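You operate a simulated robot arm through the tools that you are given. There is no shell and no other tool. Be economical: measure what you need, move in short steps, check, and stop when the job is done.

You are at the controls of a simulated two-armed robot. One attempt, no reset.

Task
Swap the thin roll on the tape reel for the grade on the tape card.
Fine: hold the reel while you pull the thin roll off, lay it in the return tray, and lock the width slider at the card's width.

It is judged by the outcome, as a careful person would: the job done as asked, and still so three seconds after it is handed in. It fails if anything else is knocked over, pushed out of place, dropped, spilled or broken.

Robot
Two 7-joint arms with two-finger parallel grippers on one trunk, on a base that drives. Base frame: it is fixed to the floor where the robot stands at the start and does not move with it; the origin is under the middle of the robot, x ahead of it, y to its left, z up. Units: cm, degrees, N and s.
The left shoulder is at the start at [7, 16.3, 122], the right one opposite. With the tool pointing down near the work surface each hand reaches from about 38 to 88 cm from the robot's upright axis, wherever it stands, measured 20 degrees to its own side. Places, roughly: flange of the tape reel [50, -20, 90]; return tray [70, 0, 90]; tape card [40, 10, 80]; width lock [70, -10, 90]; width slider [70, -20, 90]. Payload 3.43 kg a hand.
The TCP of each hand is the grasp point between the finger pads, 3.4 cm short of the fingertips. In the tool frame z runs along the fingers and y along their closing line. Largest opening 12.8 cm; finger width 2.4, thickness 1.2; the body of the gripper, 4.8 by 13 cm, starts 9.6 cm behind the TCP.
Orientation is that of the tool frame in the base frame, as a unit quaternion [x, y, z, w]. With the fingers straight down and closing along the base's y, the tool's x points along the base's -x, its y along +y and its z along -z.

Tools
- The arms move only by the tool nudge_tool. It takes "left_motion", "right_motion" or both (then of equal length, played together; a hand with none holds still); each is a list of rows, each a list of 7 numbers: the shift along the base's x, y, z in units of 400 mm (1.0 is 400 mm), then the turn, a rotation vector about the base's x, y, z in units of 45 degrees (1.0 is 45 degrees), then the gripper command, from -1 (fully open) to 1 (shut), values between in proportion. In form: [[tx, ty, tz, rx, ry, rz, claw], ...]. A call has 1 to 20 rows; each row is the pose to reach, as a shift and turn from the pose commanded when the call began. A call with a number of a shift or a turn outside -1 to 1 is refused whole. A row lasts 0.2 s, in which the tool goes at most 5 cm and 8.6 degrees; a call with a longer step from one row to the next is refused whole, and so is a gripper value outside its range. Where a pose cannot be reached the arm comes as near as it can. A force on the tool above 40 N (or 10 N above the force at the start of the call, whichever is more), or a blocked arm, ends the call early, and 0.2 s more pass. Each finger travels about 15.3 cm/s and halts on what it meets, pressing with about 38 N; the grip force reading is that of the motor and also rises with nothing between the fingers. The clock runs only during rows and for 0.2 s after the last one: add rows that repeat a pose to give the fingers time. The reply holds the time, the measured pose of the TCP, the force on the tool along the base axes, the opening and the grip force, in the units named above and with some noise, with the torque about the TCP (base axes, N m) and any sound that the robot's microphone picked up, and new pictures: "views" is both (left out), scene, wrist or none (wrist: the cameras of the hands that moved).
- Cameras (640 x 400 px; columns grow to the right, rows downward): "scene" is now at [13.32, -1.66, 144.48]; the picture's right is [-0.13, -0.99, 0.00], its down [-0.66, 0.09, -0.75] and it looks along [0.74, -0.10, -0.67] (base axes); focal length 214 px, centre (320, 200). "left" rides on the left gripper at [7.6, 1.1, -16] in its tool frame; the picture's right is [-0.15, 0.99, 0.00], its down [-0.88, -0.13, -0.46] and it looks along [-0.45, -0.07, 0.89] (tool axes); focal length 234 px, centre (320, 200). "right" rides on the right gripper at [7.6, -1.1, -16] in its tool frame; the picture's right is [0.15, 0.99, 0.00], its down [-0.88, 0.13, -0.46] and it looks along [-0.45, 0.07, 0.89] (tool axes); focal length 234 px, centre (320, 200).
- slide_trunk(by): slides the trunk up (or, below 0, down) by that many cm; the arms and the scene camera ride with it, the base frame stays. It gives what a move gives, with no picture.
- roll_base(legs): drives the robot by 1 to 6 legs, each [ahead, left, turn to the left] in cm, cm and degrees, along the robot's own axes; the way and the turn of a leg run together, so that a leg with both is an arc; at most 150 cm and 180 degrees a leg. The arms and the cameras ride along, it lands a little off, and it stops where it bumps. It gives what a move gives, and a new picture of the scene camera.
- aim_head(pan, tilt): turns the head with the scene camera to pan (to the left, within 86 degrees either way) and tilt (down, from -29 to 69), counted from straight ahead of the robot. It gives what a move gives, and a new picture of the scene camera.
- probe_pixels(camera, pixels): there is no depth. For up to 12 entries [column, row, z] of the newest picture of that camera ("zoom" is the newest enlarged one), the place [x, y] in the base frame at which the ray of that pixel passes the height z, good to about 0.3 cm, but the place of the scene camera against the robot may be out by one fixed shift of up to 1.2 cm in any direction. No time passes.
- close_up(camera, box): a new picture of the part [left, top, right, bottom] of that camera's present view, enlarged. No time passes.
- close_job(): hands the job in; it is judged then, once.

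Keep the steps short. Do not move on a guess: measure, check each grasp and each placing, and mend mistakes. In all there are 80 turns and 260 pictures (those below and enlarged ones count). Leave the grippers open and the arms clear of the work at the hand-in unless told otherwise, and finish with a single line.

The tools are called after "Emit:" as a command line: name --argument value ..., lists and objects as JSON in quotes. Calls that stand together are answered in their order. nudge_tool: Moves the arms, as the interface text tells. Its arguments: {"type":"object","properties":{"left_motion":{"type":"array","items":{"type":"array","items":{"type":"number"}}},"right_motion":{"type":"array","items":{"type":"array","items":{"type":"number"}}},"views":{"type":"string","enum":["both","scene","wrist","none"]}},"required":[]} The other tools are called the same way: slide_trunk (by) slides the trunk up or down; roll_base (legs) drives the base; aim_head (pan, tilt) turns the head that bears the scene camera; probe_pixels (camera, pixels) gives the place at which the rays of pixels pass given heights; close_up (camera, box) takes an enlarged picture of a part of a camera's view; close_job () hands the job in.

At the start:

```text
t: 0.0
left_position: [56.05, 18.58, 127.19]
left_tool_rot: [0.001, 1.0, -0.001, -0.001]
left_contact_force: [-0.3, 0.1, 0.7]
left_moment: [0.0, -0.01, -0.03]
left_width: 12.8
left_grip_force: 0.0
right_position: [51.15, -24.61, 127.44]
right_tool_rot: [0.0, 1.0, 0.001, -0.001]
right_contact_force: [0.7, -0.4, -0.2]
right_moment: [0.01, 0.04, 0.02]
right_width: 12.81
right_grip_force: 0.1
trunk travel left (down, up): [-70.0, 24.0]
robot x, y, heading: [-0.05, -0.08, 0.0]
head pan, tilt: [-7.5, 41.8]
```

scene: 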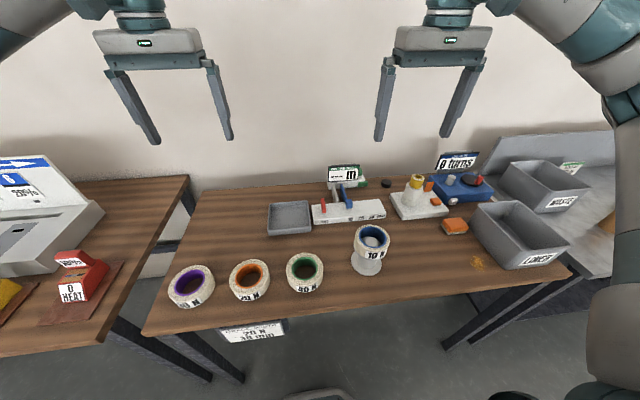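
right: 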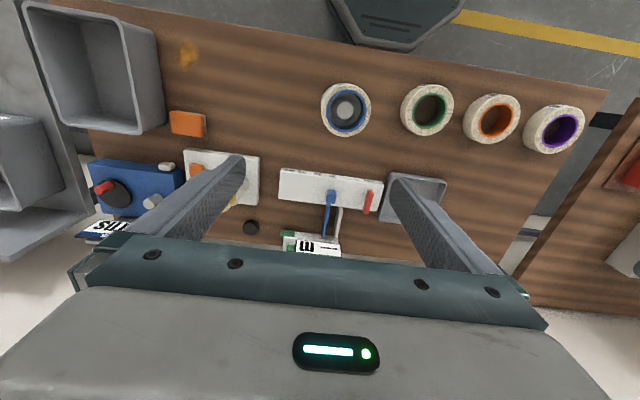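
left: 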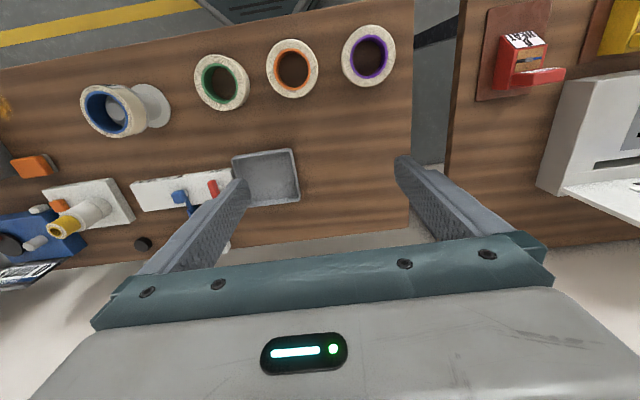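

I see the reel with a blue-core roll near (370,245), three rolls at left, and the card at (253,332). I'll enlarge the card, the rolls, the slider and the reel to read them.

Emit:
close_up --camera "scene" --box '[210, 310, 300, 350]'

Emit:
close_up --camera "scene" --box '[150, 215, 410, 320]'

Emit:
close_up --camera "scene" --box '[260, 150, 500, 245]'

Emit:
close_up --camera "right" --box '[240, 60, 480, 270]'

```text
7.11 times, centred on (255, 330) of scene
```

zoom: 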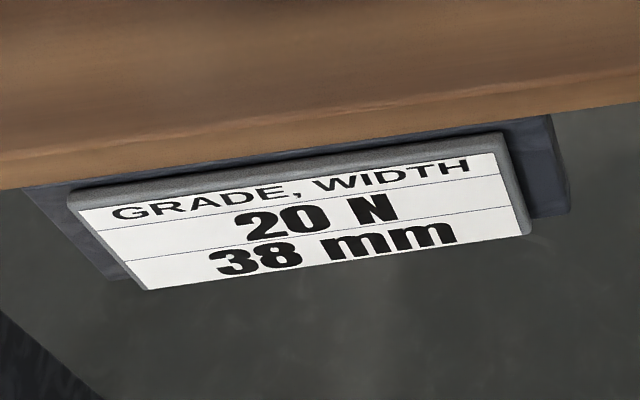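

```text
2.46 times, centred on (280, 268) of scene
```

zoom: 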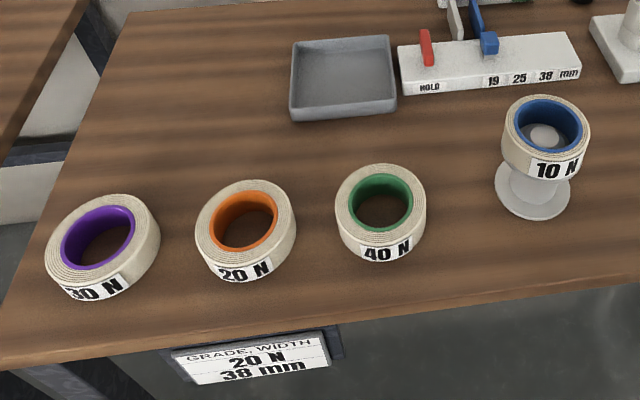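

```text
2.67 times, centred on (380, 198) of scene
```

zoom: 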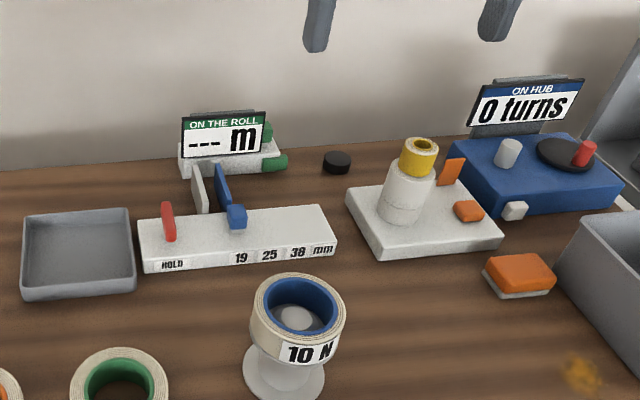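

```text
1.90 times, centred on (360, 165) of right
```

zoom: 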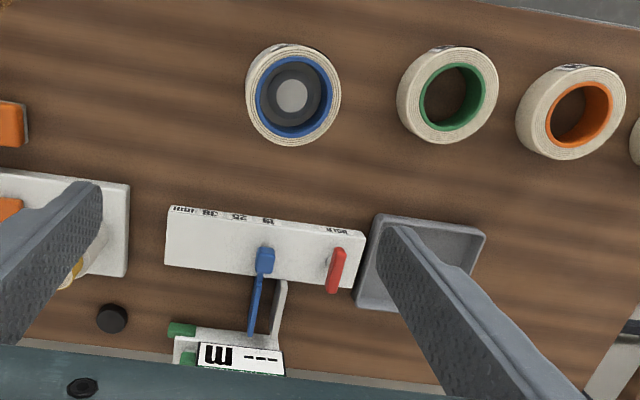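

The card reads 20 N and 38 mm, so the orange-core roll goes on the reel and the blue slider goes to 38. The blue slider is at about 19 now, with the red HOLD lever at the left end. Next I'll measure the places.

Emit:
probe_pixels --camera "scene" --pixels '[[372, 238, 95], [367, 264, 85], [352, 266, 85], [382, 266, 85], [249, 275, 89], [249, 284, 85], [290, 218, 86], [324, 203, 88], [348, 203, 89], [313, 224, 85], [386, 218, 85], [305, 270, 89]]'

Emit:
probe_pixels --camera "right" --pixels '[[345, 109, 95], [345, 109, 91], [427, 110, 89], [491, 118, 89], [491, 118, 85], [331, 195, 89], [368, 201, 89], [281, 190, 88], [410, 198, 86], [322, 107, 95], [370, 107, 95], [555, 130, 89]]'

Emit:
close_up --camera "scene" --box '[330, 210, 410, 285]'

Emit:
close_up --camera "left" --box '[70, 70, 250, 260]'

```text
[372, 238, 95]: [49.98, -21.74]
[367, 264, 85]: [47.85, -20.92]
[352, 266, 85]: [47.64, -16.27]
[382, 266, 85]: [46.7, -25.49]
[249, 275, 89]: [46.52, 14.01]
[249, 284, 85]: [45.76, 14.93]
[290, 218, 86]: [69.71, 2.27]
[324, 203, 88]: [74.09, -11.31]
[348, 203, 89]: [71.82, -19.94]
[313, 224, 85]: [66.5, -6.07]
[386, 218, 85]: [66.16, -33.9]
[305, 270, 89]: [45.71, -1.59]
```

```text
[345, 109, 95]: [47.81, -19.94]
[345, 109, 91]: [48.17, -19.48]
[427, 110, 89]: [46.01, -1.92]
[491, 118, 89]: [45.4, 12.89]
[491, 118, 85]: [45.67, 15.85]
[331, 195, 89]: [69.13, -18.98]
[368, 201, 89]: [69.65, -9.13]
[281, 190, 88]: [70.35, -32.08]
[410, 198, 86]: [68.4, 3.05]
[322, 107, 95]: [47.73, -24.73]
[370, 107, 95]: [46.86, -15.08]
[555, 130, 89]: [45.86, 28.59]
```

```text
5.33 times, centred on (370, 248) of scene
```

zoom: 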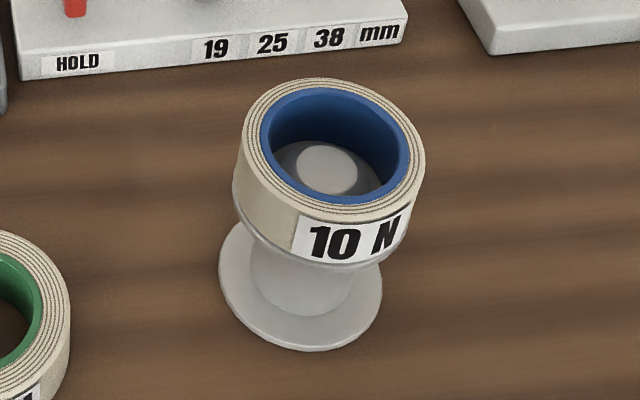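

```text
2.11 times, centred on (160, 165) of left
```

zoom: 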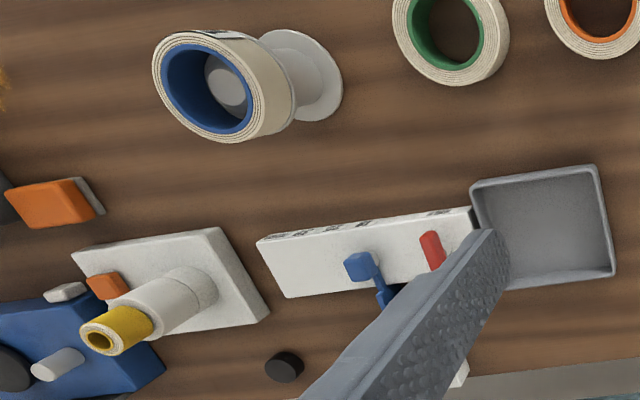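

I'll triangulate the heights of the roll top, flange, slider and lever using both wrist pictures.

Emit:
probe_pixels --camera "left" --pixels '[[106.5, 112, 95], [106.5, 112, 100], [106.5, 112, 105], [153, 105, 85], [179, 197, 90], [179, 197, 94], [213, 188, 90], [213, 188, 94], [221, 82, 89], [292, 68, 89], [86, 111, 97], [127, 112, 97]]'

Emit:
probe_pixels --camera "right" --pixels '[[345, 109, 100], [345, 109, 105], [331, 196, 90], [331, 196, 94], [368, 201, 90], [368, 201, 94], [491, 118, 87], [491, 118, 91], [428, 110, 89]]'

```text
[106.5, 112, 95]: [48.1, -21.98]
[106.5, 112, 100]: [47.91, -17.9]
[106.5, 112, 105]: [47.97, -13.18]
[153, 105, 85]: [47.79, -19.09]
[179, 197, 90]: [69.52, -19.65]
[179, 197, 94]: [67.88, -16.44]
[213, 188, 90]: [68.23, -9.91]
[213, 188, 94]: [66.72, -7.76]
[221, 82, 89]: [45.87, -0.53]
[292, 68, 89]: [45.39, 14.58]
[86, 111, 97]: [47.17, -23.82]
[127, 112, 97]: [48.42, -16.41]
```

```text
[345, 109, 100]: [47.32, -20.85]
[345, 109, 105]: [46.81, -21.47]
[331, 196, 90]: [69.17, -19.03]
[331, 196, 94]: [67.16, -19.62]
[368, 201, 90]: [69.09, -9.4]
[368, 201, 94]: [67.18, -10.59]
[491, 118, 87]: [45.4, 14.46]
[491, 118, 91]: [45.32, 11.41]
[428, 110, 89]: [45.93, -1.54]
```

Emit:
close_up --camera "scene" --box '[305, 175, 395, 231]'

Emit:
close_up --camera "right" --box '[270, 160, 390, 235]'

Emit:
close_up --camera "left" --box '[65, 70, 185, 145]'

Emit:
close_up --camera "left" --box '[125, 160, 245, 235]'

```text
7.11 times, centred on (350, 203) of scene
```

zoom: 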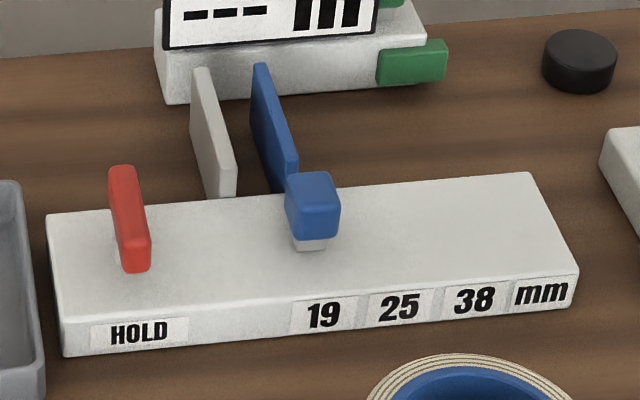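

```text
5.33 times, centred on (330, 198) of right
```

zoom: 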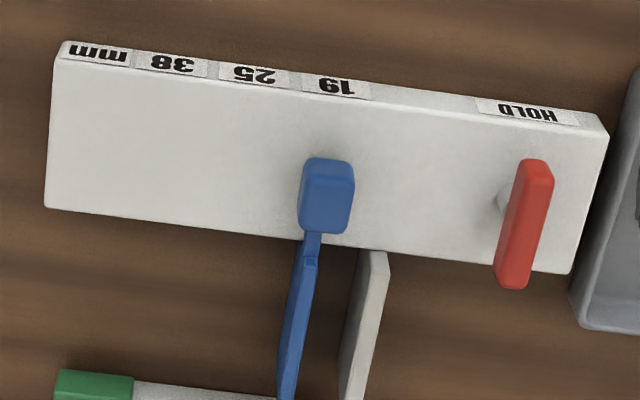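

```text
5.33 times, centred on (125, 108) of left
```

zoom: 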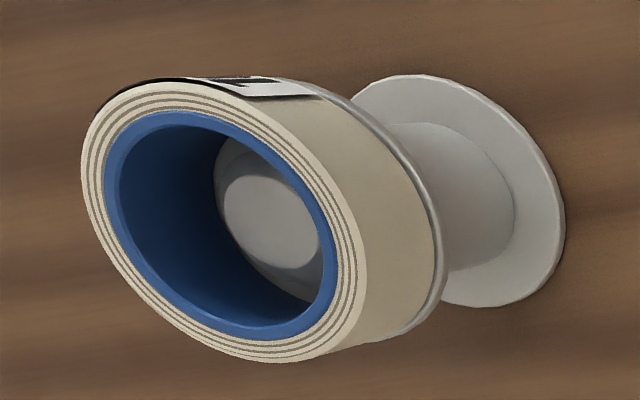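

```text
5.33 times, centred on (185, 198) of left
```

zoom: 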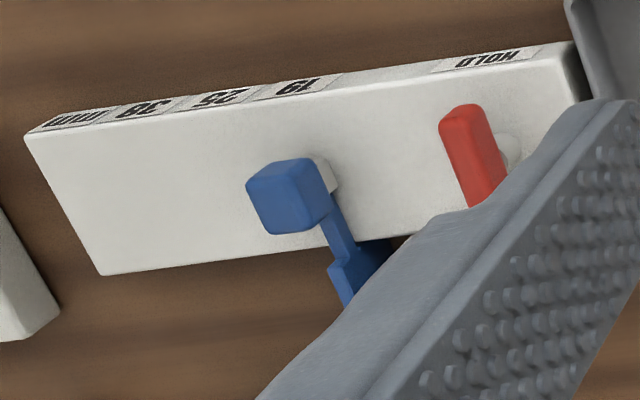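

I plan to hold the reel's stem with the right hand, reaching in low from the right, and use the left hand for the rolls. First I'll check the room on the right side, the stem and the flange heights.

Emit:
probe_pixels --camera "scene" --pixels '[[471, 226, 97], [514, 268, 97], [479, 203, 97], [455, 234, 85], [467, 232, 85], [475, 262, 85], [365, 291, 85], [445, 216, 88]]'

Emit:
probe_pixels --camera "right" --pixels '[[163, 45, 97], [163, 128, 97], [156, 124, 90], [187, 123, 88], [207, 134, 85], [300, 22, 85]]'

Emit:
nudge_tool --right_motion '[[0, -0.1, 0, 0, 0, -0.18, -0.2], [0, -0.2, 0, 0, 0, -0.36, -0.2], [0, -0.3, 0, 0, 0, -0.54, -0.2], [0, -0.4, 0, 0, 0, -0.72, -0.2], [0, -0.45, 0, 0, 0, -0.9, -0.2], [0, -0.5, 0, 0, 0, -1.0, -0.2]]' --views "scene"

```text
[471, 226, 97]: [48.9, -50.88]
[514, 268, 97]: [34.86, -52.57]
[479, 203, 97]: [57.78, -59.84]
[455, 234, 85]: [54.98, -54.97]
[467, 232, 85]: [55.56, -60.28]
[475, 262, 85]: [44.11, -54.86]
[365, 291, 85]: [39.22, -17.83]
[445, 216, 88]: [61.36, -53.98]
```

```text
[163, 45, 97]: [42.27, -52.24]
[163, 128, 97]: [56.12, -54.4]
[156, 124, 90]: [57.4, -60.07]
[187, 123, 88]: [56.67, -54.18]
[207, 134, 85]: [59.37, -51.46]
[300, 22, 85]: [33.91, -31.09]
```

```text
t: 1.4
left_position: [56.13, 18.56, 127.17]
left_tool_rot: [0.0, 1.0, 0.0, 0.0]
left_contact_force: [-0.6, -0.9, -0.9]
left_moment: [0.04, 0.01, -0.01]
left_width: 12.79
left_grip_force: 0.1
right_position: [51.1, -44.56, 127.42]
right_tool_rot: [0.383, 0.924, 0.001, 0.001]
right_contact_force: [0.3, 0.2, -0.2]
right_moment: [0.03, 0.01, -0.01]
right_width: 7.67
right_grip_force: 0.0
trunk travel left (down, up): [-70.0, 24.0]
robot x, y, heading: [0.21, 0.11, 0.3]
head pan, tilt: [-7.5, 41.8]
```

scene: 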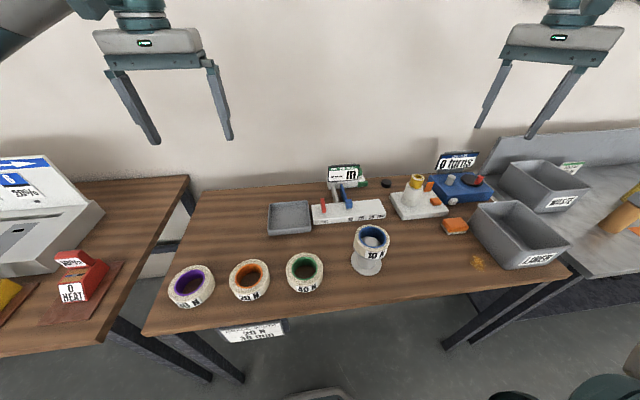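

Room is fine: the container's near wall is at y≈-52. I'll keep turning the right hand, first yaw, then pitching it toward horizontal while staying high.

Emit:
nudge_tool --right_motion '[[0, 0, 0, 0, 0, -0.18, -0.2], [0, 0, 0, 0, 0, -0.36, -0.2], [0, 0, 0, 0, 0, -0.54, -0.2], [0, 0, 0, 0, 0, -0.72, -0.2], [0, 0, 0, 0, 0, -0.9, -0.2], [0, 0, 0, 0, 0, -1.0, -0.2]]' --views "none"

Emit:
nudge_tool --right_motion '[[0, 0, -0.05, 0.18, 0, 0, -0.2], [0, 0, -0.1, 0.36, 0, 0, -0.2], [0, 0, -0.15, 0.54, 0, 0, -0.2], [0, 0, -0.2, 0.72, 0, 0, -0.2], [0, 0, -0.25, 0.9, 0, 0, -0.2], [0, 0, -0.3, 1.0, 0, 0, -0.2]]' --views "none"

Emit:
nudge_tool --right_motion '[[-0.03, 0.06, -0.05, 0.137, -0.024, -0.109, -0.2], [-0.06, 0.12, -0.1, 0.274, -0.048, -0.218, -0.2], [-0.09, 0.18, -0.15, 0.411, -0.072, -0.327, -0.2], [-0.12, 0.22, -0.2, 0.549, -0.097, -0.437, -0.2], [-0.14, 0.25, -0.25, 0.549, -0.097, -0.437, -0.2]]'

```text
t: 2.8
left_position: [56.03, 18.55, 127.04]
left_tool_rot: [0.001, 1.0, -0.001, -0.001]
left_contact_force: [-0.1, 0.1, -1.1]
left_moment: [0.0, 0.01, -0.04]
left_width: 12.79
left_grip_force: 0.1
right_position: [51.16, -44.65, 127.44]
right_tool_rot: [0.708, 0.706, 0.001, 0.001]
right_contact_force: [-0.1, -1.4, 0.4]
right_moment: [-0.02, 0.03, -0.01]
right_width: 7.68
right_grip_force: 0.2
trunk travel left (down, up): [-70.0, 24.0]
robot x, y, heading: [-0.07, 0.55, -0.1]
head pan, tilt: [-7.5, 41.8]
```

```text
t: 4.2
left_position: [56.11, 18.47, 127.06]
left_tool_rot: [0.001, 1.0, 0.0, -0.001]
left_contact_force: [-0.7, -0.5, 0.1]
left_moment: [0.03, 0.0, -0.02]
left_width: 12.8
left_grip_force: 0.2
right_position: [51.29, -44.53, 115.42]
right_tool_rot: [0.653, 0.653, 0.271, -0.271]
right_contact_force: [-0.1, 0.2, -0.2]
right_moment: [0.0, -0.03, -0.02]
right_width: 7.69
right_grip_force: 0.1
trunk travel left (down, up): [-70.0, 24.0]
robot x, y, heading: [0.07, 0.12, -0.0]
head pan, tilt: [-7.5, 41.8]
```

```text
t: 5.4
left_position: [56.25, 18.62, 127.17]
left_tool_rot: [0.001, 1.0, -0.001, -0.002]
left_contact_force: [-0.5, 0.2, -0.1]
left_moment: [-0.01, 0.02, 0.02]
left_width: 12.81
left_grip_force: 0.0
right_position: [45.63, -34.54, 105.22]
right_tool_rot: [0.671, 0.47, 0.47, -0.329]
right_contact_force: [0.2, 0.3, 0.1]
right_moment: [-0.02, -0.02, 0.04]
right_width: 7.66
right_grip_force: 0.0
trunk travel left (down, up): [-70.0, 24.0]
robot x, y, heading: [-0.0, -0.43, 0.1]
head pan, tilt: [-7.5, 41.8]
```

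scene: 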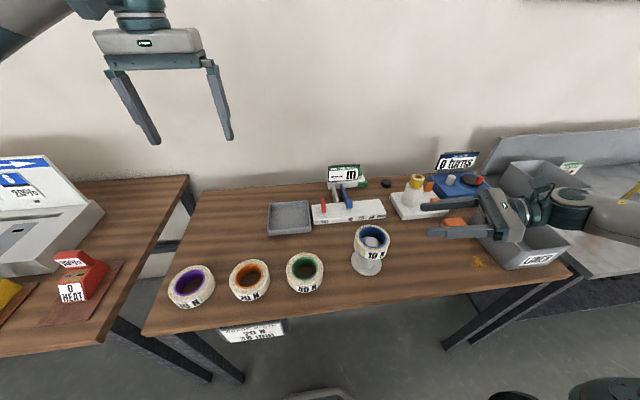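
right: 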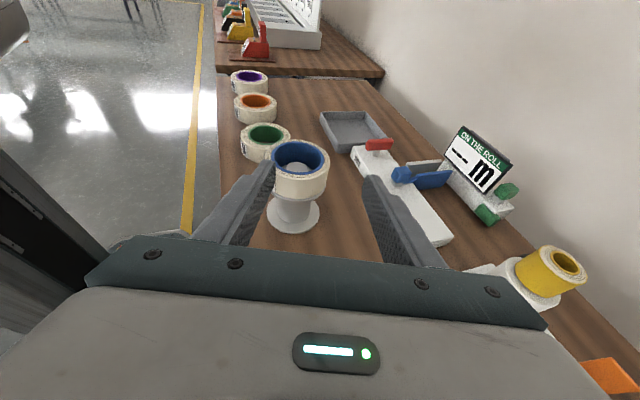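

The right hand now points at the reel, tilted 20° down. I'll zoom on the stem to measure it.

Emit:
close_up --camera "right" --box '[255, 130, 345, 240]'

Emit:
probe_pixels --camera "right" --pixels '[[293, 215, 85.5], [267, 214, 85.5], [320, 214, 85.5], [300, 155, 97], [300, 157, 96], [284, 215, 87], [310, 212, 87]]'

```text
3.64 times, centred on (300, 185) of right
```

zoom: 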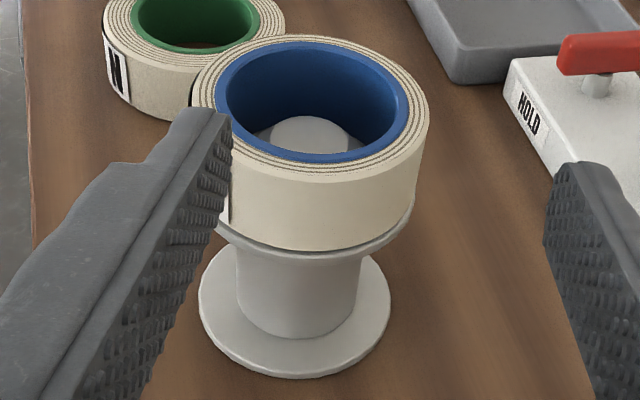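

```text
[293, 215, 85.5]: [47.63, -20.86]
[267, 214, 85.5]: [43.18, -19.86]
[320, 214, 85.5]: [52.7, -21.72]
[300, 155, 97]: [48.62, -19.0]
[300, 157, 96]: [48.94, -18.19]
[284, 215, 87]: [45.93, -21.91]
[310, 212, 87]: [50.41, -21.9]
```

Emit:
probe_pixels --camera "right" --pixels '[[297, 201.5, 90], [297, 201.5, 92], [297, 201.5, 94], [297, 198.5, 92], [297, 198.5, 94], [297, 180.5, 96], [297, 180.5, 98], [297, 159.7, 96], [297, 159.7, 97], [297, 159.7, 98]]'

```text
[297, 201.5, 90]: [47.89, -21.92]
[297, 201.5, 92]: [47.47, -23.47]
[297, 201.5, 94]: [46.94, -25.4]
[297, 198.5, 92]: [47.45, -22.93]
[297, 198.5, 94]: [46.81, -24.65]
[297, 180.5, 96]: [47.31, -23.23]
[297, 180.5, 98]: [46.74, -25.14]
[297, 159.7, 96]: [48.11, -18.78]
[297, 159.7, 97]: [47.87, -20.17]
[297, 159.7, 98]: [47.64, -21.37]
```

Roll spans about z 94–97.3 and the stem about z 86–93.5, with its axis at (47.9, -20.4). I'll lower the right hand to a pre-grasp 13 cm short of the stem, opening the fingers to 10 cm.

Emit:
nudge_tool --right_motion '[[-0.016, 0.022, -0.09, 0, 0, 0, -0.56], [-0.032, 0.044, -0.18, 0, 0, 0, -0.56], [-0.048, 0.066, -0.268, 0, 0, 0, -0.56], [-0.048, 0.066, -0.268, 0, 0, 0, -0.56]]' --views "both"

```text
t: 6.4
left_position: [56.06, 18.6, 127.21]
left_tool_rot: [0.001, 1.0, -0.001, -0.001]
left_contact_force: [0.4, -0.6, 0.5]
left_moment: [0.01, 0.02, 0.01]
left_width: 12.82
left_grip_force: 0.0
right_position: [43.87, -32.07, 94.83]
right_tool_rot: [0.671, 0.47, 0.47, -0.329]
right_contact_force: [-0.1, 0.2, -0.1]
right_moment: [-0.01, 0.0, 0.0]
right_width: 9.99
right_grip_force: 0.1
trunk travel left (down, up): [-70.0, 24.0]
robot x, y, heading: [-0.13, 0.12, -0.1]
head pan, tilt: [-7.5, 41.8]
```

scene: 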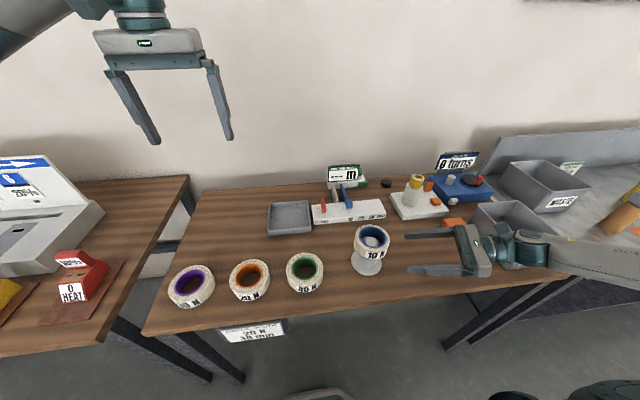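
right: 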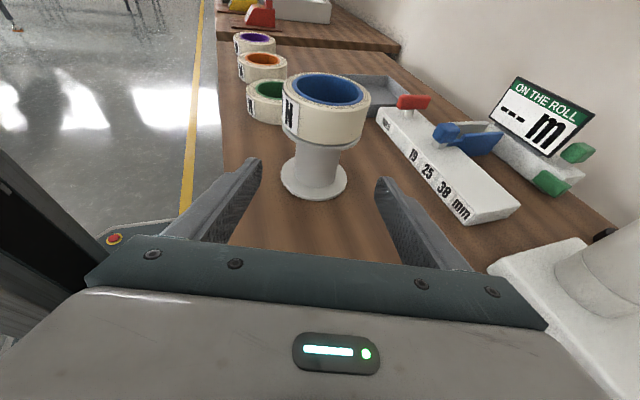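

The stem sits centred between the fingers (column 317). I'll advance along the tool axis to it.

Emit:
nudge_tool --right_motion '[[0.025, 0.073, -0.03, 0, 0, 0, -0.56], [0.05, 0.146, -0.06, 0, 0, 0, -0.56], [0.075, 0.219, -0.09, 0, 0, 0, -0.56], [0.101, 0.292, -0.121, 0, 0, 0, -0.56]]' --views "both"

```text
t: 7.4
left_position: [56.24, 18.56, 127.19]
left_tool_rot: [0.001, 1.0, -0.001, -0.002]
left_contact_force: [-0.6, 0.6, -0.6]
left_moment: [-0.02, 0.04, -0.01]
left_width: 12.79
left_grip_force: 0.2
right_position: [47.96, -20.11, 89.75]
right_tool_rot: [0.672, 0.47, 0.469, -0.328]
right_contact_force: [-0.1, 0.4, 0.3]
right_moment: [-0.02, -0.03, 0.02]
right_width: 10.0
right_grip_force: 0.1
trunk travel left (down, up): [-70.0, 24.0]
robot x, y, heading: [-0.03, -0.24, -0.1]
head pan, tilt: [-7.5, 41.8]
```

scene: 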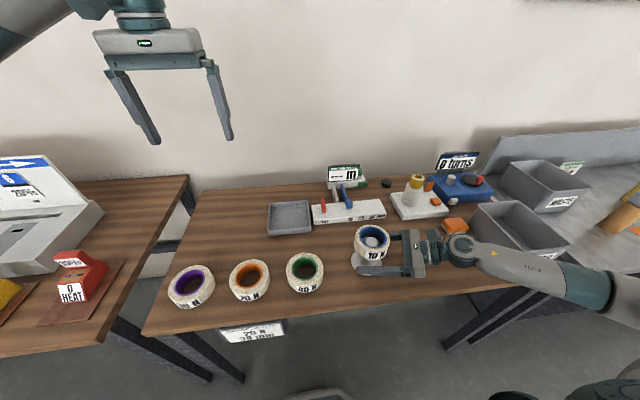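
right: 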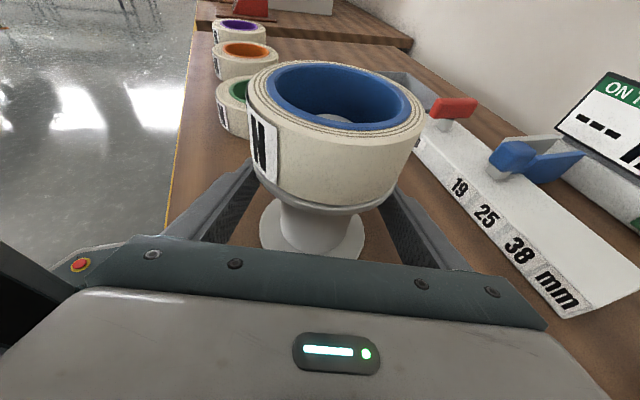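

Fingers straddle the stem evenly (stem columns 280–345). I'll close gradually on it.

Emit:
nudge_tool --right_motion '[[0, 0, 0, 0, 0, 0, -0.3], [0, 0, 0, 0, 0, 0, -0.1], [0, 0, 0, 0, 0, 0, 0.02], [0, 0, 0, 0, 0, 0, 0.1], [0, 0, 0, 0, 0, 0, 0.2], [0, 0, 0, 0, 0, 0, 0.3], [0, 0, 0, 0, 0, 0, 0.4]]' --views "both"

```text
t: 9.0
left_position: [56.09, 18.52, 127.08]
left_tool_rot: [0.001, 1.0, -0.002, -0.001]
left_contact_force: [0.2, -0.4, 0.2]
left_moment: [-0.03, 0.02, -0.02]
left_width: 12.81
left_grip_force: 0.0
right_position: [47.84, -20.14, 89.73]
right_tool_rot: [0.671, 0.469, 0.47, -0.329]
right_contact_force: [1.1, -1.1, 1.4]
right_moment: [0.09, 0.17, 0.07]
right_width: 5.66
right_grip_force: 37.9
trunk travel left (down, up): [-70.0, 24.0]
robot x, y, heading: [-0.1, -0.05, -0.1]
head pan, tilt: [-7.5, 41.8]
```

scene: 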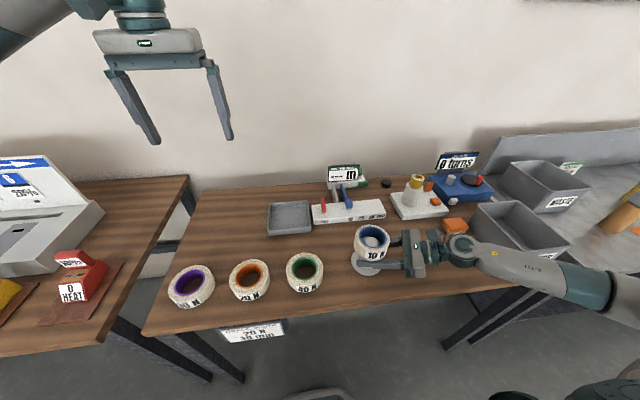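
right: 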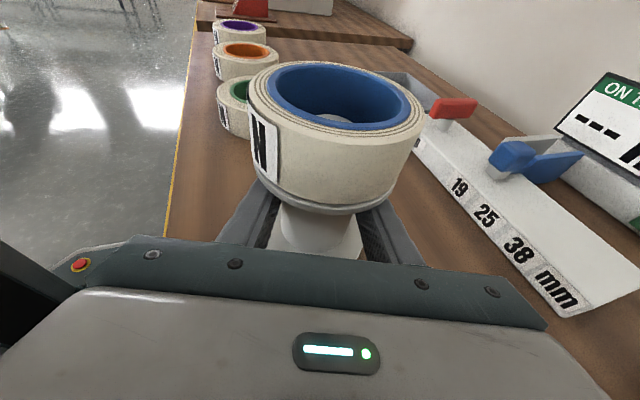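

The stem is held (width 5.66, grip 38 N) and nothing shifted. Next, the left hand goes above the roll with yaw +70°, so its fingers close across the right hand's line.

Emit:
nudge_tool --left_motion '[[-0.02, -0.11, -0.03, 0, 0, 0.15, -1], [-0.04, -0.22, -0.06, 0, 0, 0.3, -1], [-0.06, -0.33, -0.09, 0, 0, 0.45, -1], [-0.09, -0.44, -0.12, 0, 0, 0.6, -1], [-0.12, -0.55, -0.15, 0, 0, 0.75, -1], [-0.15, -0.66, -0.18, 0, 0, 0.9, -1], [-0.18, -0.77, -0.21, 0, 0, 1.0, -1], [-0.204, -0.87, -0.24, 0, 0, 1.0, -1], [-0.204, -0.96, -0.27, 0, 0, 1.0, -1]]' --views "none"

Emit:
nudge_tool --left_motion '[[0, 0, -0.05, 0, 0, 0.18, -0.9], [0, 0, -0.1, 0, 0, 0.36, -0.9], [0, 0, -0.1, 0, 0, 0.556, -0.9], [0, 0, -0.1, 0, 0, 0.556, -0.9]]' --views "both"

```text
t: 11.0
left_position: [47.83, -19.74, 116.84]
left_tool_rot: [-0.383, 0.924, -0.001, -0.001]
left_contact_force: [0.0, -0.1, -0.2]
left_moment: [0.02, 0.0, -0.03]
left_width: 12.82
left_grip_force: 0.0
right_position: [48.02, -20.18, 89.73]
right_tool_rot: [0.672, 0.469, 0.47, -0.329]
right_contact_force: [-1.7, -1.0, 2.4]
right_moment: [-0.1, 0.39, 0.05]
right_width: 5.65
right_grip_force: 38.0
trunk travel left (down, up): [-70.0, 24.0]
robot x, y, heading: [-0.09, -0.17, -0.1]
head pan, tilt: [-7.5, 41.8]
```

```text
refused: row 3 steps farther than a row can; nothing moved
```

Emit:
nudge_tool --left_motion '[[0, 0, -0.05, 0, 0, 0.18, -0.9], [0, 0, -0.1, 0, 0, 0.36, -0.9], [0, 0, -0.1, 0, 0, 0.54, -0.9], [0, 0, -0.1, 0, 0, 0.556, -0.9]]' --views "both"

```text
t: 12.0
left_position: [47.87, -19.83, 112.52]
left_tool_rot: [-0.573, 0.82, -0.001, 0.0]
left_contact_force: [-0.2, 0.6, 0.2]
left_moment: [0.03, 0.0, -0.03]
left_width: 12.17
left_grip_force: 0.0
right_position: [47.93, -20.11, 89.72]
right_tool_rot: [0.671, 0.469, 0.471, -0.328]
right_contact_force: [-0.3, -3.1, 1.7]
right_moment: [0.1, 0.21, 0.08]
right_width: 5.62
right_grip_force: 38.8
trunk travel left (down, up): [-70.0, 24.0]
robot x, y, heading: [-0.29, 0.1, 0.2]
head pan, tilt: [-7.5, 41.8]
```

scene: 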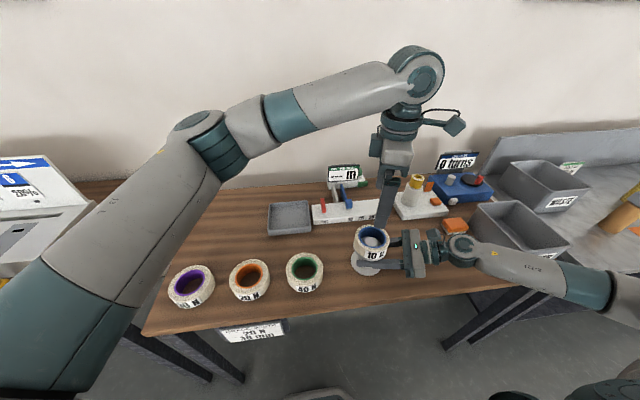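
left: 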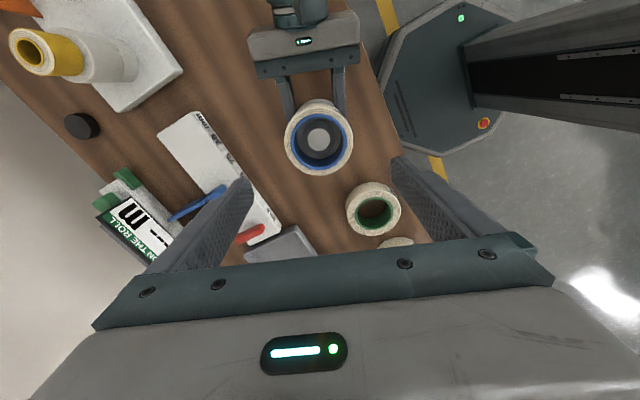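

I'll check the roll's centre and rim from this left picture.

Emit:
probe_pixels --camera "left" --pixels '[[319.5, 137, 97.3], [284, 138, 97.3], [354, 137, 97.3], [319, 103, 97.3], [319.5, 173, 97.3]]'

Emit:
close_up --camera "left" --box '[260, 85, 380, 185]'

```text
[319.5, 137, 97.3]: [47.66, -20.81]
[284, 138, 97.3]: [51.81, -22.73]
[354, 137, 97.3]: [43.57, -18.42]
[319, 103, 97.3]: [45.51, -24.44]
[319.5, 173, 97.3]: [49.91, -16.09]
```

```text
4.00 times, centred on (320, 135) of left
```

zoom: 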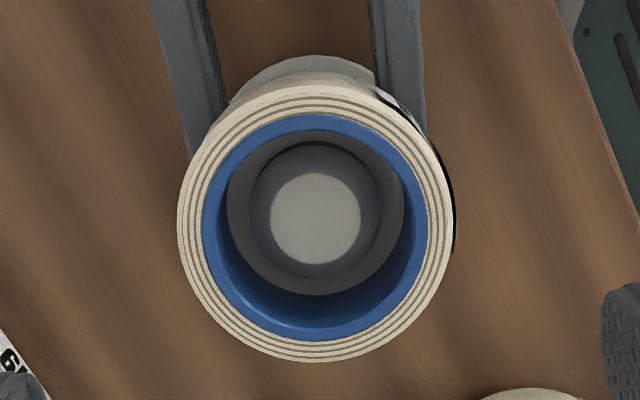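

Roll outer diameter is about 9.3 cm, centre (47.7, -20.3). I'll lower the left hand so the tips reach z≈94.6, just above the flange.

Emit:
nudge_tool --left_motion '[[-0.003, -0.012, -0.1, 0, 0, 0, -0.9], [-0.003, -0.012, -0.2, 0, 0, 0, -0.9], [-0.003, -0.012, -0.29, 0, 0, 0, -0.9], [-0.003, -0.012, -0.363, 0, 0, 0, -0.9], [-0.003, -0.012, -0.363, 0, 0, 0, -0.9]]' --views "both"

Emit:
close_up --camera "scene" --box '[330, 200, 430, 290]'

Emit:
close_up --camera "right" --box '[200, 30, 460, 270]'

```text
t: 13.2
left_position: [48.03, -20.34, 97.84]
left_tool_rot: [-0.574, 0.819, -0.002, -0.001]
left_contact_force: [0.0, 0.7, 0.1]
left_moment: [-0.01, 0.03, 0.02]
left_width: 12.18
left_grip_force: 0.2
right_position: [47.84, -20.17, 89.78]
right_tool_rot: [0.671, 0.47, 0.469, -0.329]
right_contact_force: [-1.6, -1.8, 1.8]
right_moment: [0.15, 0.26, 0.09]
right_width: 5.65
right_grip_force: 37.3
trunk travel left (down, up): [-70.0, 24.0]
robot x, y, heading: [-0.27, -0.05, 0.1]
head pan, tilt: [-7.5, 41.8]
```

scene: 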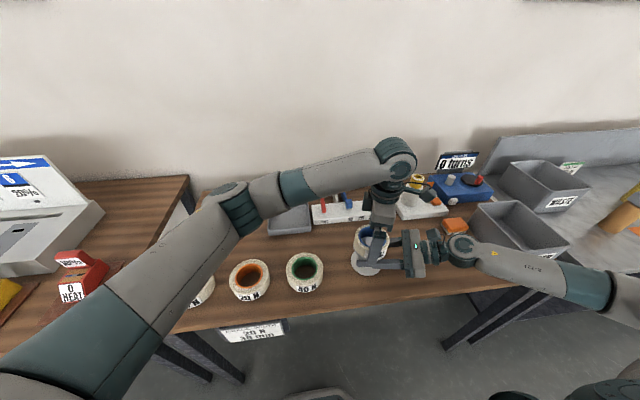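
left: 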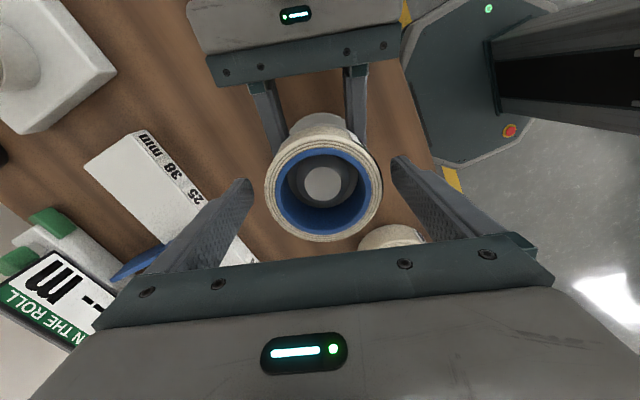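

```text
4.44 times, centred on (380, 245) of scene
```

zoom: 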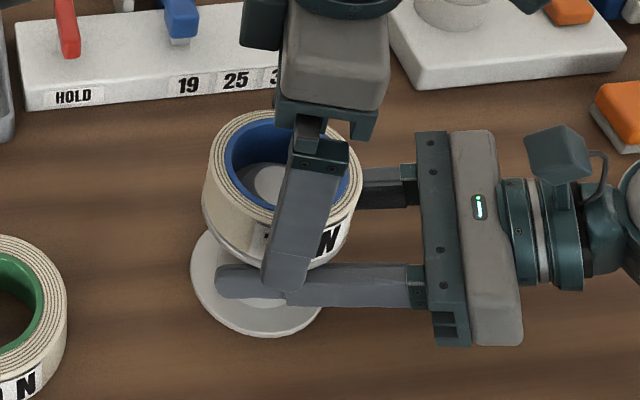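

```text
1.67 times, centred on (330, 150) of right
```

zoom: 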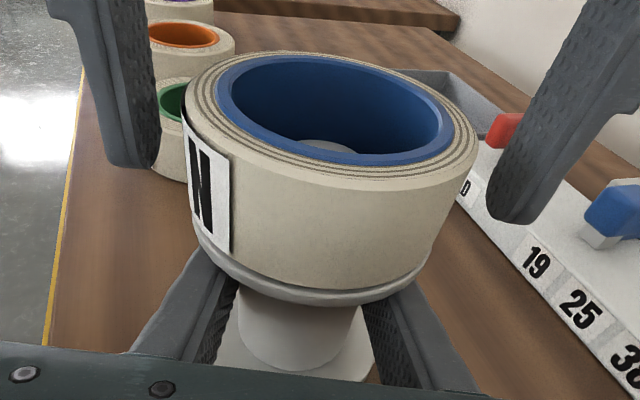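

Tips sit beside the roll's side, above the flange. I'll close the left fingers on the roll stepwise.

Emit:
nudge_tool --left_motion '[[0, 0, 0, 0, 0, 0, -0.7], [0, 0, 0, 0, 0, 0, -0.58], [0, 0, 0, 0, 0, 0, -0.5], [0, 0, 0, 0, 0, 0, -0.44], [0, 0, 0, 0, 0, 0, -0.38], [0, 0, 0, 0, 0, 0, -0.3], [0, 0, 0, 0, 0, 0, -0.2]]' --views "none"

Emit:
close_up --camera "right" --box '[200, 30, 460, 270]'

```text
t: 14.8
left_position: [47.99, -20.42, 98.0]
left_tool_rot: [-0.573, 0.819, -0.001, 0.0]
left_contact_force: [1.0, -0.7, 0.5]
left_moment: [-0.01, -0.06, 0.01]
left_width: 9.06
left_grip_force: 38.1
right_position: [47.97, -20.25, 89.81]
right_tool_rot: [0.672, 0.469, 0.47, -0.328]
right_contact_force: [1.6, -1.7, 2.1]
right_moment: [0.11, 0.16, 0.01]
right_width: 5.66
right_grip_force: 38.5
trunk travel left (down, up): [-70.0, 24.0]
robot x, y, heading: [0.1, 0.1, 0.1]
head pan, tilt: [-7.5, 41.8]
heard: snap
```

```text
1.67 times, centred on (330, 150) of right
```

zoom: 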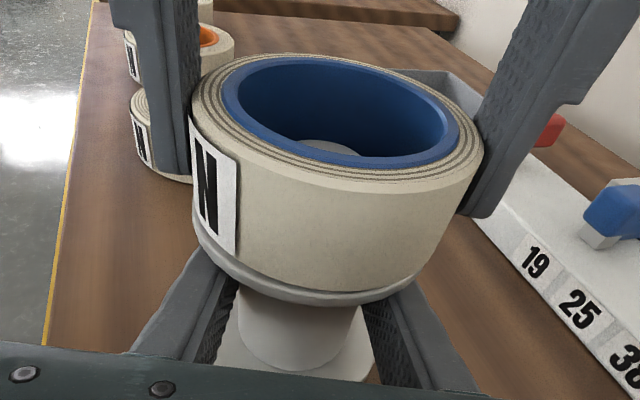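

Roll gripped at 9.06 cm, and a snap was heard, perhaps the roll unseating. With the right hand holding, I'll pull straight up slowly.

Emit:
nudge_tool --left_motion '[[0, 0, 0.01, 0, 0, 0, -0.1], [0, 0, 0.025, 0, 0, 0, -0.1], [0, 0, 0.05, 0, 0, 0, -0.1], [0, 0, 0.08, 0, 0, 0, -0.1], [0, 0, 0.12, 0, 0, 0, -0.1], [0, 0, 0.16, 0, 0, 0, -0.1]]' --views "both"

Emit:
close_up --camera "right" --box '[200, 0, 460, 270]'

```text
t: 16.2
left_position: [47.78, -20.46, 104.09]
left_tool_rot: [-0.574, 0.819, -0.002, 0.0]
left_contact_force: [0.6, -0.3, -1.5]
left_moment: [0.0, 0.0, 0.01]
left_width: 9.07
left_grip_force: 38.1
right_position: [47.96, -20.3, 89.93]
right_tool_rot: [0.671, 0.469, 0.47, -0.329]
right_contact_force: [2.3, -2.2, 4.4]
right_moment: [0.14, 0.15, 0.04]
right_width: 5.63
right_grip_force: 38.2
trunk travel left (down, up): [-70.0, 24.0]
robot x, y, heading: [-0.18, 0.06, 0.1]
head pan, tilt: [-7.5, 41.8]
```

scene: 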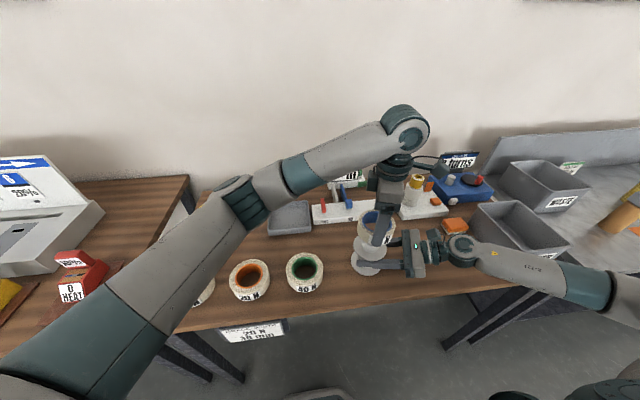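
left: 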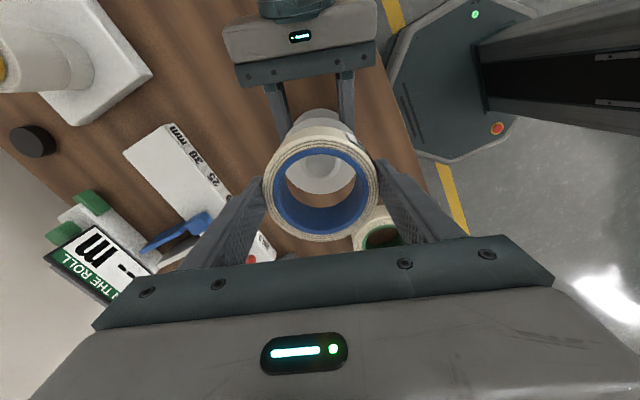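

```text
1.48 times, centred on (330, 135) of right
```

zoom: 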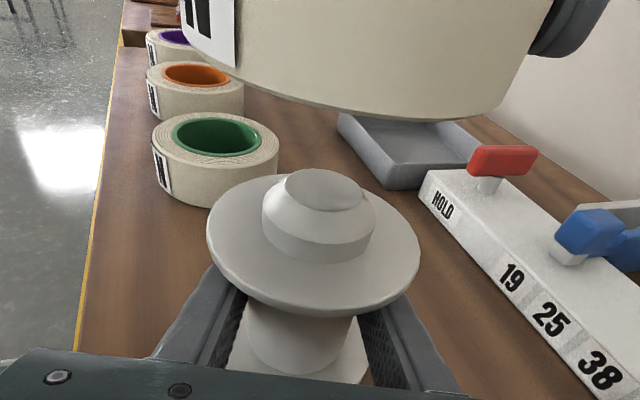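

The roll is off and the reel stayed put. I'll lift it a bit more, carry it over the tray at about (68.5, 3), and yaw back 25° so the fingers open along the tray's diagonal.

Emit:
nudge_tool --left_motion '[[0.03, 0.04, 0.08, 0, 0, 0, -0.1], [0.1, 0.12, 0.12, 0, 0, -0.1, -0.1], [0.17, 0.2, 0.12, 0, 0, -0.2, -0.1], [0.24, 0.28, 0.12, 0, 0, -0.3, -0.1], [0.31, 0.36, 0.12, 0, 0, -0.4, -0.1], [0.38, 0.44, 0.12, 0, 0, -0.5, -0.1], [0.45, 0.52, 0.12, 0, 0, -0.556, -0.1], [0.5, 0.58, 0.12, 0, 0, -0.556, -0.1], [0.5, 0.58, 0.12, 0, 0, -0.556, -0.1]]' --views "both"

```text
t: 18.2
left_position: [67.8, 3.11, 108.84]
left_tool_rot: [-0.381, 0.924, -0.001, 0.0]
left_contact_force: [-0.3, -0.5, -1.2]
left_moment: [-0.01, -0.02, 0.0]
left_width: 9.06
left_grip_force: 37.8
right_position: [47.82, -20.01, 89.82]
right_tool_rot: [0.671, 0.47, 0.47, -0.33]
right_contact_force: [-1.2, -0.1, 2.4]
right_moment: [0.21, 0.21, 0.03]
right_width: 5.62
right_grip_force: 37.6
trunk travel left (down, up): [-70.0, 24.0]
robot x, y, heading: [-0.06, 0.06, 0.1]
head pan, tilt: [-7.5, 41.8]
```

scene: 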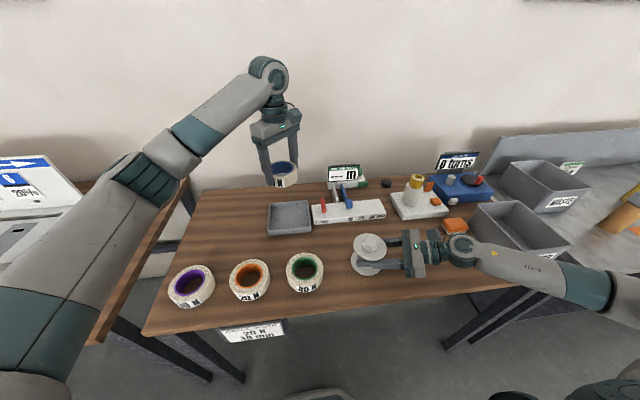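
left: 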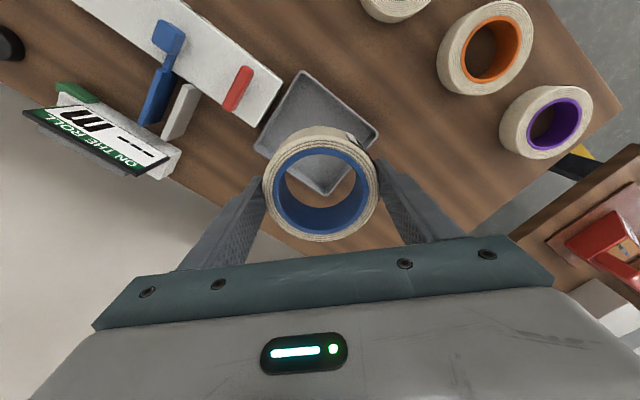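

Emit:
probe_pixels --camera "left" --pixels '[[304, 70, 88], [379, 131, 88], [254, 141, 88], [326, 195, 86], [315, 135, 86], [304, 70, 86]]'

Emit:
close_up --camera "scene" --box '[255, 185, 325, 245]'

Emit:
probe_pixels --camera "scene" --pixels '[[268, 206, 88], [309, 201, 88], [312, 230, 88], [268, 233, 88], [268, 236, 85], [312, 234, 85]]'

```text
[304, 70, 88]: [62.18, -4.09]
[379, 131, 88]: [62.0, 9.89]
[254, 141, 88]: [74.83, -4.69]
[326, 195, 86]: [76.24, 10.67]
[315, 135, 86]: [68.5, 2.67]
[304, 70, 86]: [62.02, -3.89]
```

```text
6.67 times, centred on (290, 215) of scene
```

zoom: 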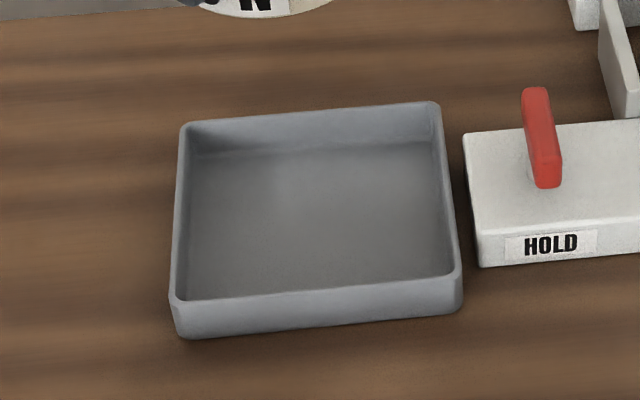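

```text
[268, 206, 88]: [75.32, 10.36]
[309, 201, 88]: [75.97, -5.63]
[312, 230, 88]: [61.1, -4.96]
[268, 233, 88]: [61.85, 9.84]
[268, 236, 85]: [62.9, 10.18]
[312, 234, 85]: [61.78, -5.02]
```

Tray centre is about (68.6, 2.6), inner size about 13 cm. I'll lower the roll to just above the floor.

Emit:
nudge_tool --left_motion '[[0.01, -0.006, -0.1, 0, 0, 0, -0.1], [0.02, -0.012, -0.2, 0, 0, 0, -0.1], [0.02, -0.012, -0.3, 0, 0, 0, -0.1], [0.02, -0.012, -0.38, 0, 0, 0, -0.1], [0.02, -0.012, -0.42, 0, 0, 0, -0.1], [0.02, -0.012, -0.445, 0, 0, 0, -0.1], [0.02, -0.012, -0.455, 0, 0, 0, -0.1]]' --views "both"

Emit:
close_up --camera "scene" --box '[245, 175, 335, 245]'

```text
t: 19.8
left_position: [68.64, 2.48, 90.93]
left_tool_rot: [-0.383, 0.924, -0.001, -0.001]
left_contact_force: [-0.1, 0.7, -1.6]
left_moment: [0.01, 0.02, -0.05]
left_width: 9.06
left_grip_force: 38.1
right_position: [47.91, -20.14, 89.8]
right_tool_rot: [0.672, 0.47, 0.47, -0.329]
right_contact_force: [-3.0, -0.7, 2.2]
right_moment: [0.2, 0.21, 0.09]
right_width: 5.6
right_grip_force: 38.4
trunk travel left (down, up): [-70.0, 24.0]
robot x, y, heading: [-0.08, -0.09, -0.2]
head pan, tilt: [-7.5, 41.8]
```

scene: 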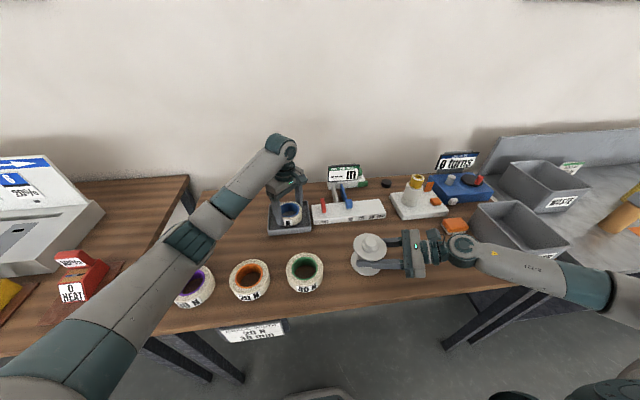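
left: 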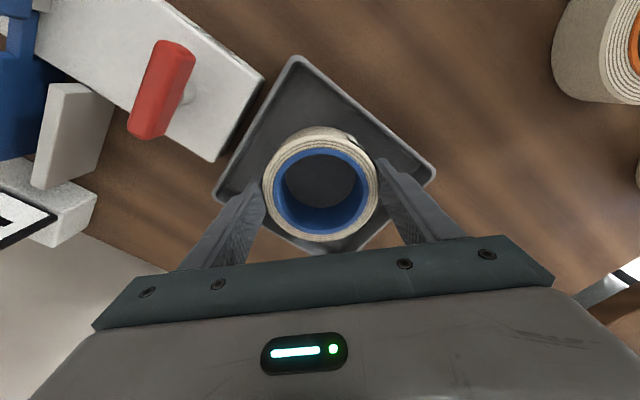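

```text
5.71 times, centred on (290, 210) of scene
```

zoom: 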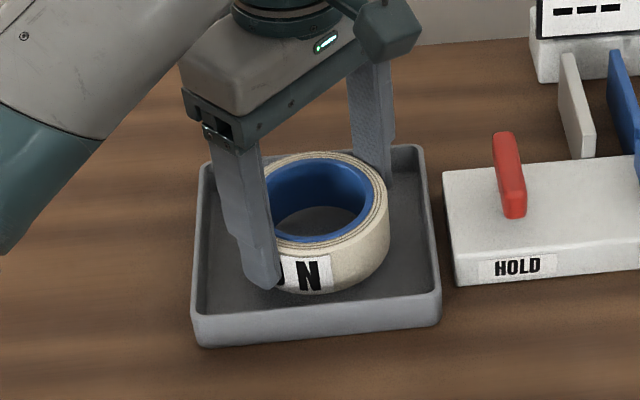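

The roll is inside the tray, close to the floor. I'll go down in fine steps until contact.

Emit:
nudge_tool --left_motion '[[0, 0, -0.008, 0, 0, 0, -0.1], [0, 0, -0.016, 0, 0, 0, -0.1], [0, 0, -0.022, 0, 0, 0, -0.1], [0, 0, -0.028, 0, 0, 0, -0.1], [0, 0, -0.034, 0, 0, 0, -0.1], [0, 0, -0.04, 0, 0, 0, -0.1]]' --views "none"

Emit:
close_up --camera "scene" --box '[245, 175, 335, 245]'

```text
t: 21.2
left_position: [68.45, 2.38, 89.73]
left_tool_rot: [-0.382, 0.924, -0.004, 0.002]
left_contact_force: [7.6, 3.6, 37.6]
left_moment: [0.66, 0.29, 0.17]
left_width: 9.09
left_grip_force: 38.1
right_position: [47.73, -20.16, 89.98]
right_tool_rot: [0.671, 0.469, 0.471, -0.328]
right_contact_force: [0.6, -0.5, -0.6]
right_moment: [0.0, -0.01, -0.02]
right_width: 5.62
right_grip_force: 37.8
trunk travel left (down, up): [-70.0, 24.0]
robot x, y, heading: [-0.12, -0.09, 0.2]
head pan, tilt: [-7.5, 41.8]
```

```text
5.71 times, centred on (290, 210) of scene
```

zoom: 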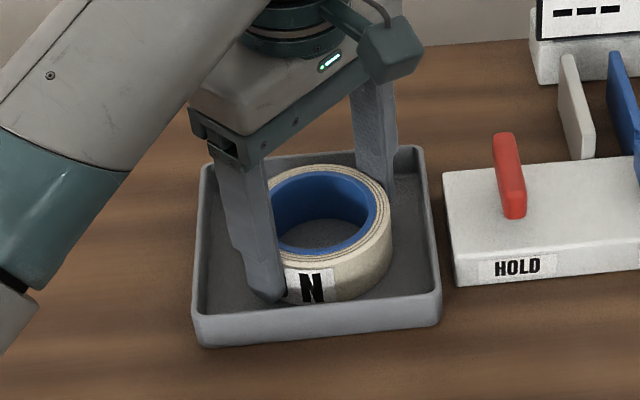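

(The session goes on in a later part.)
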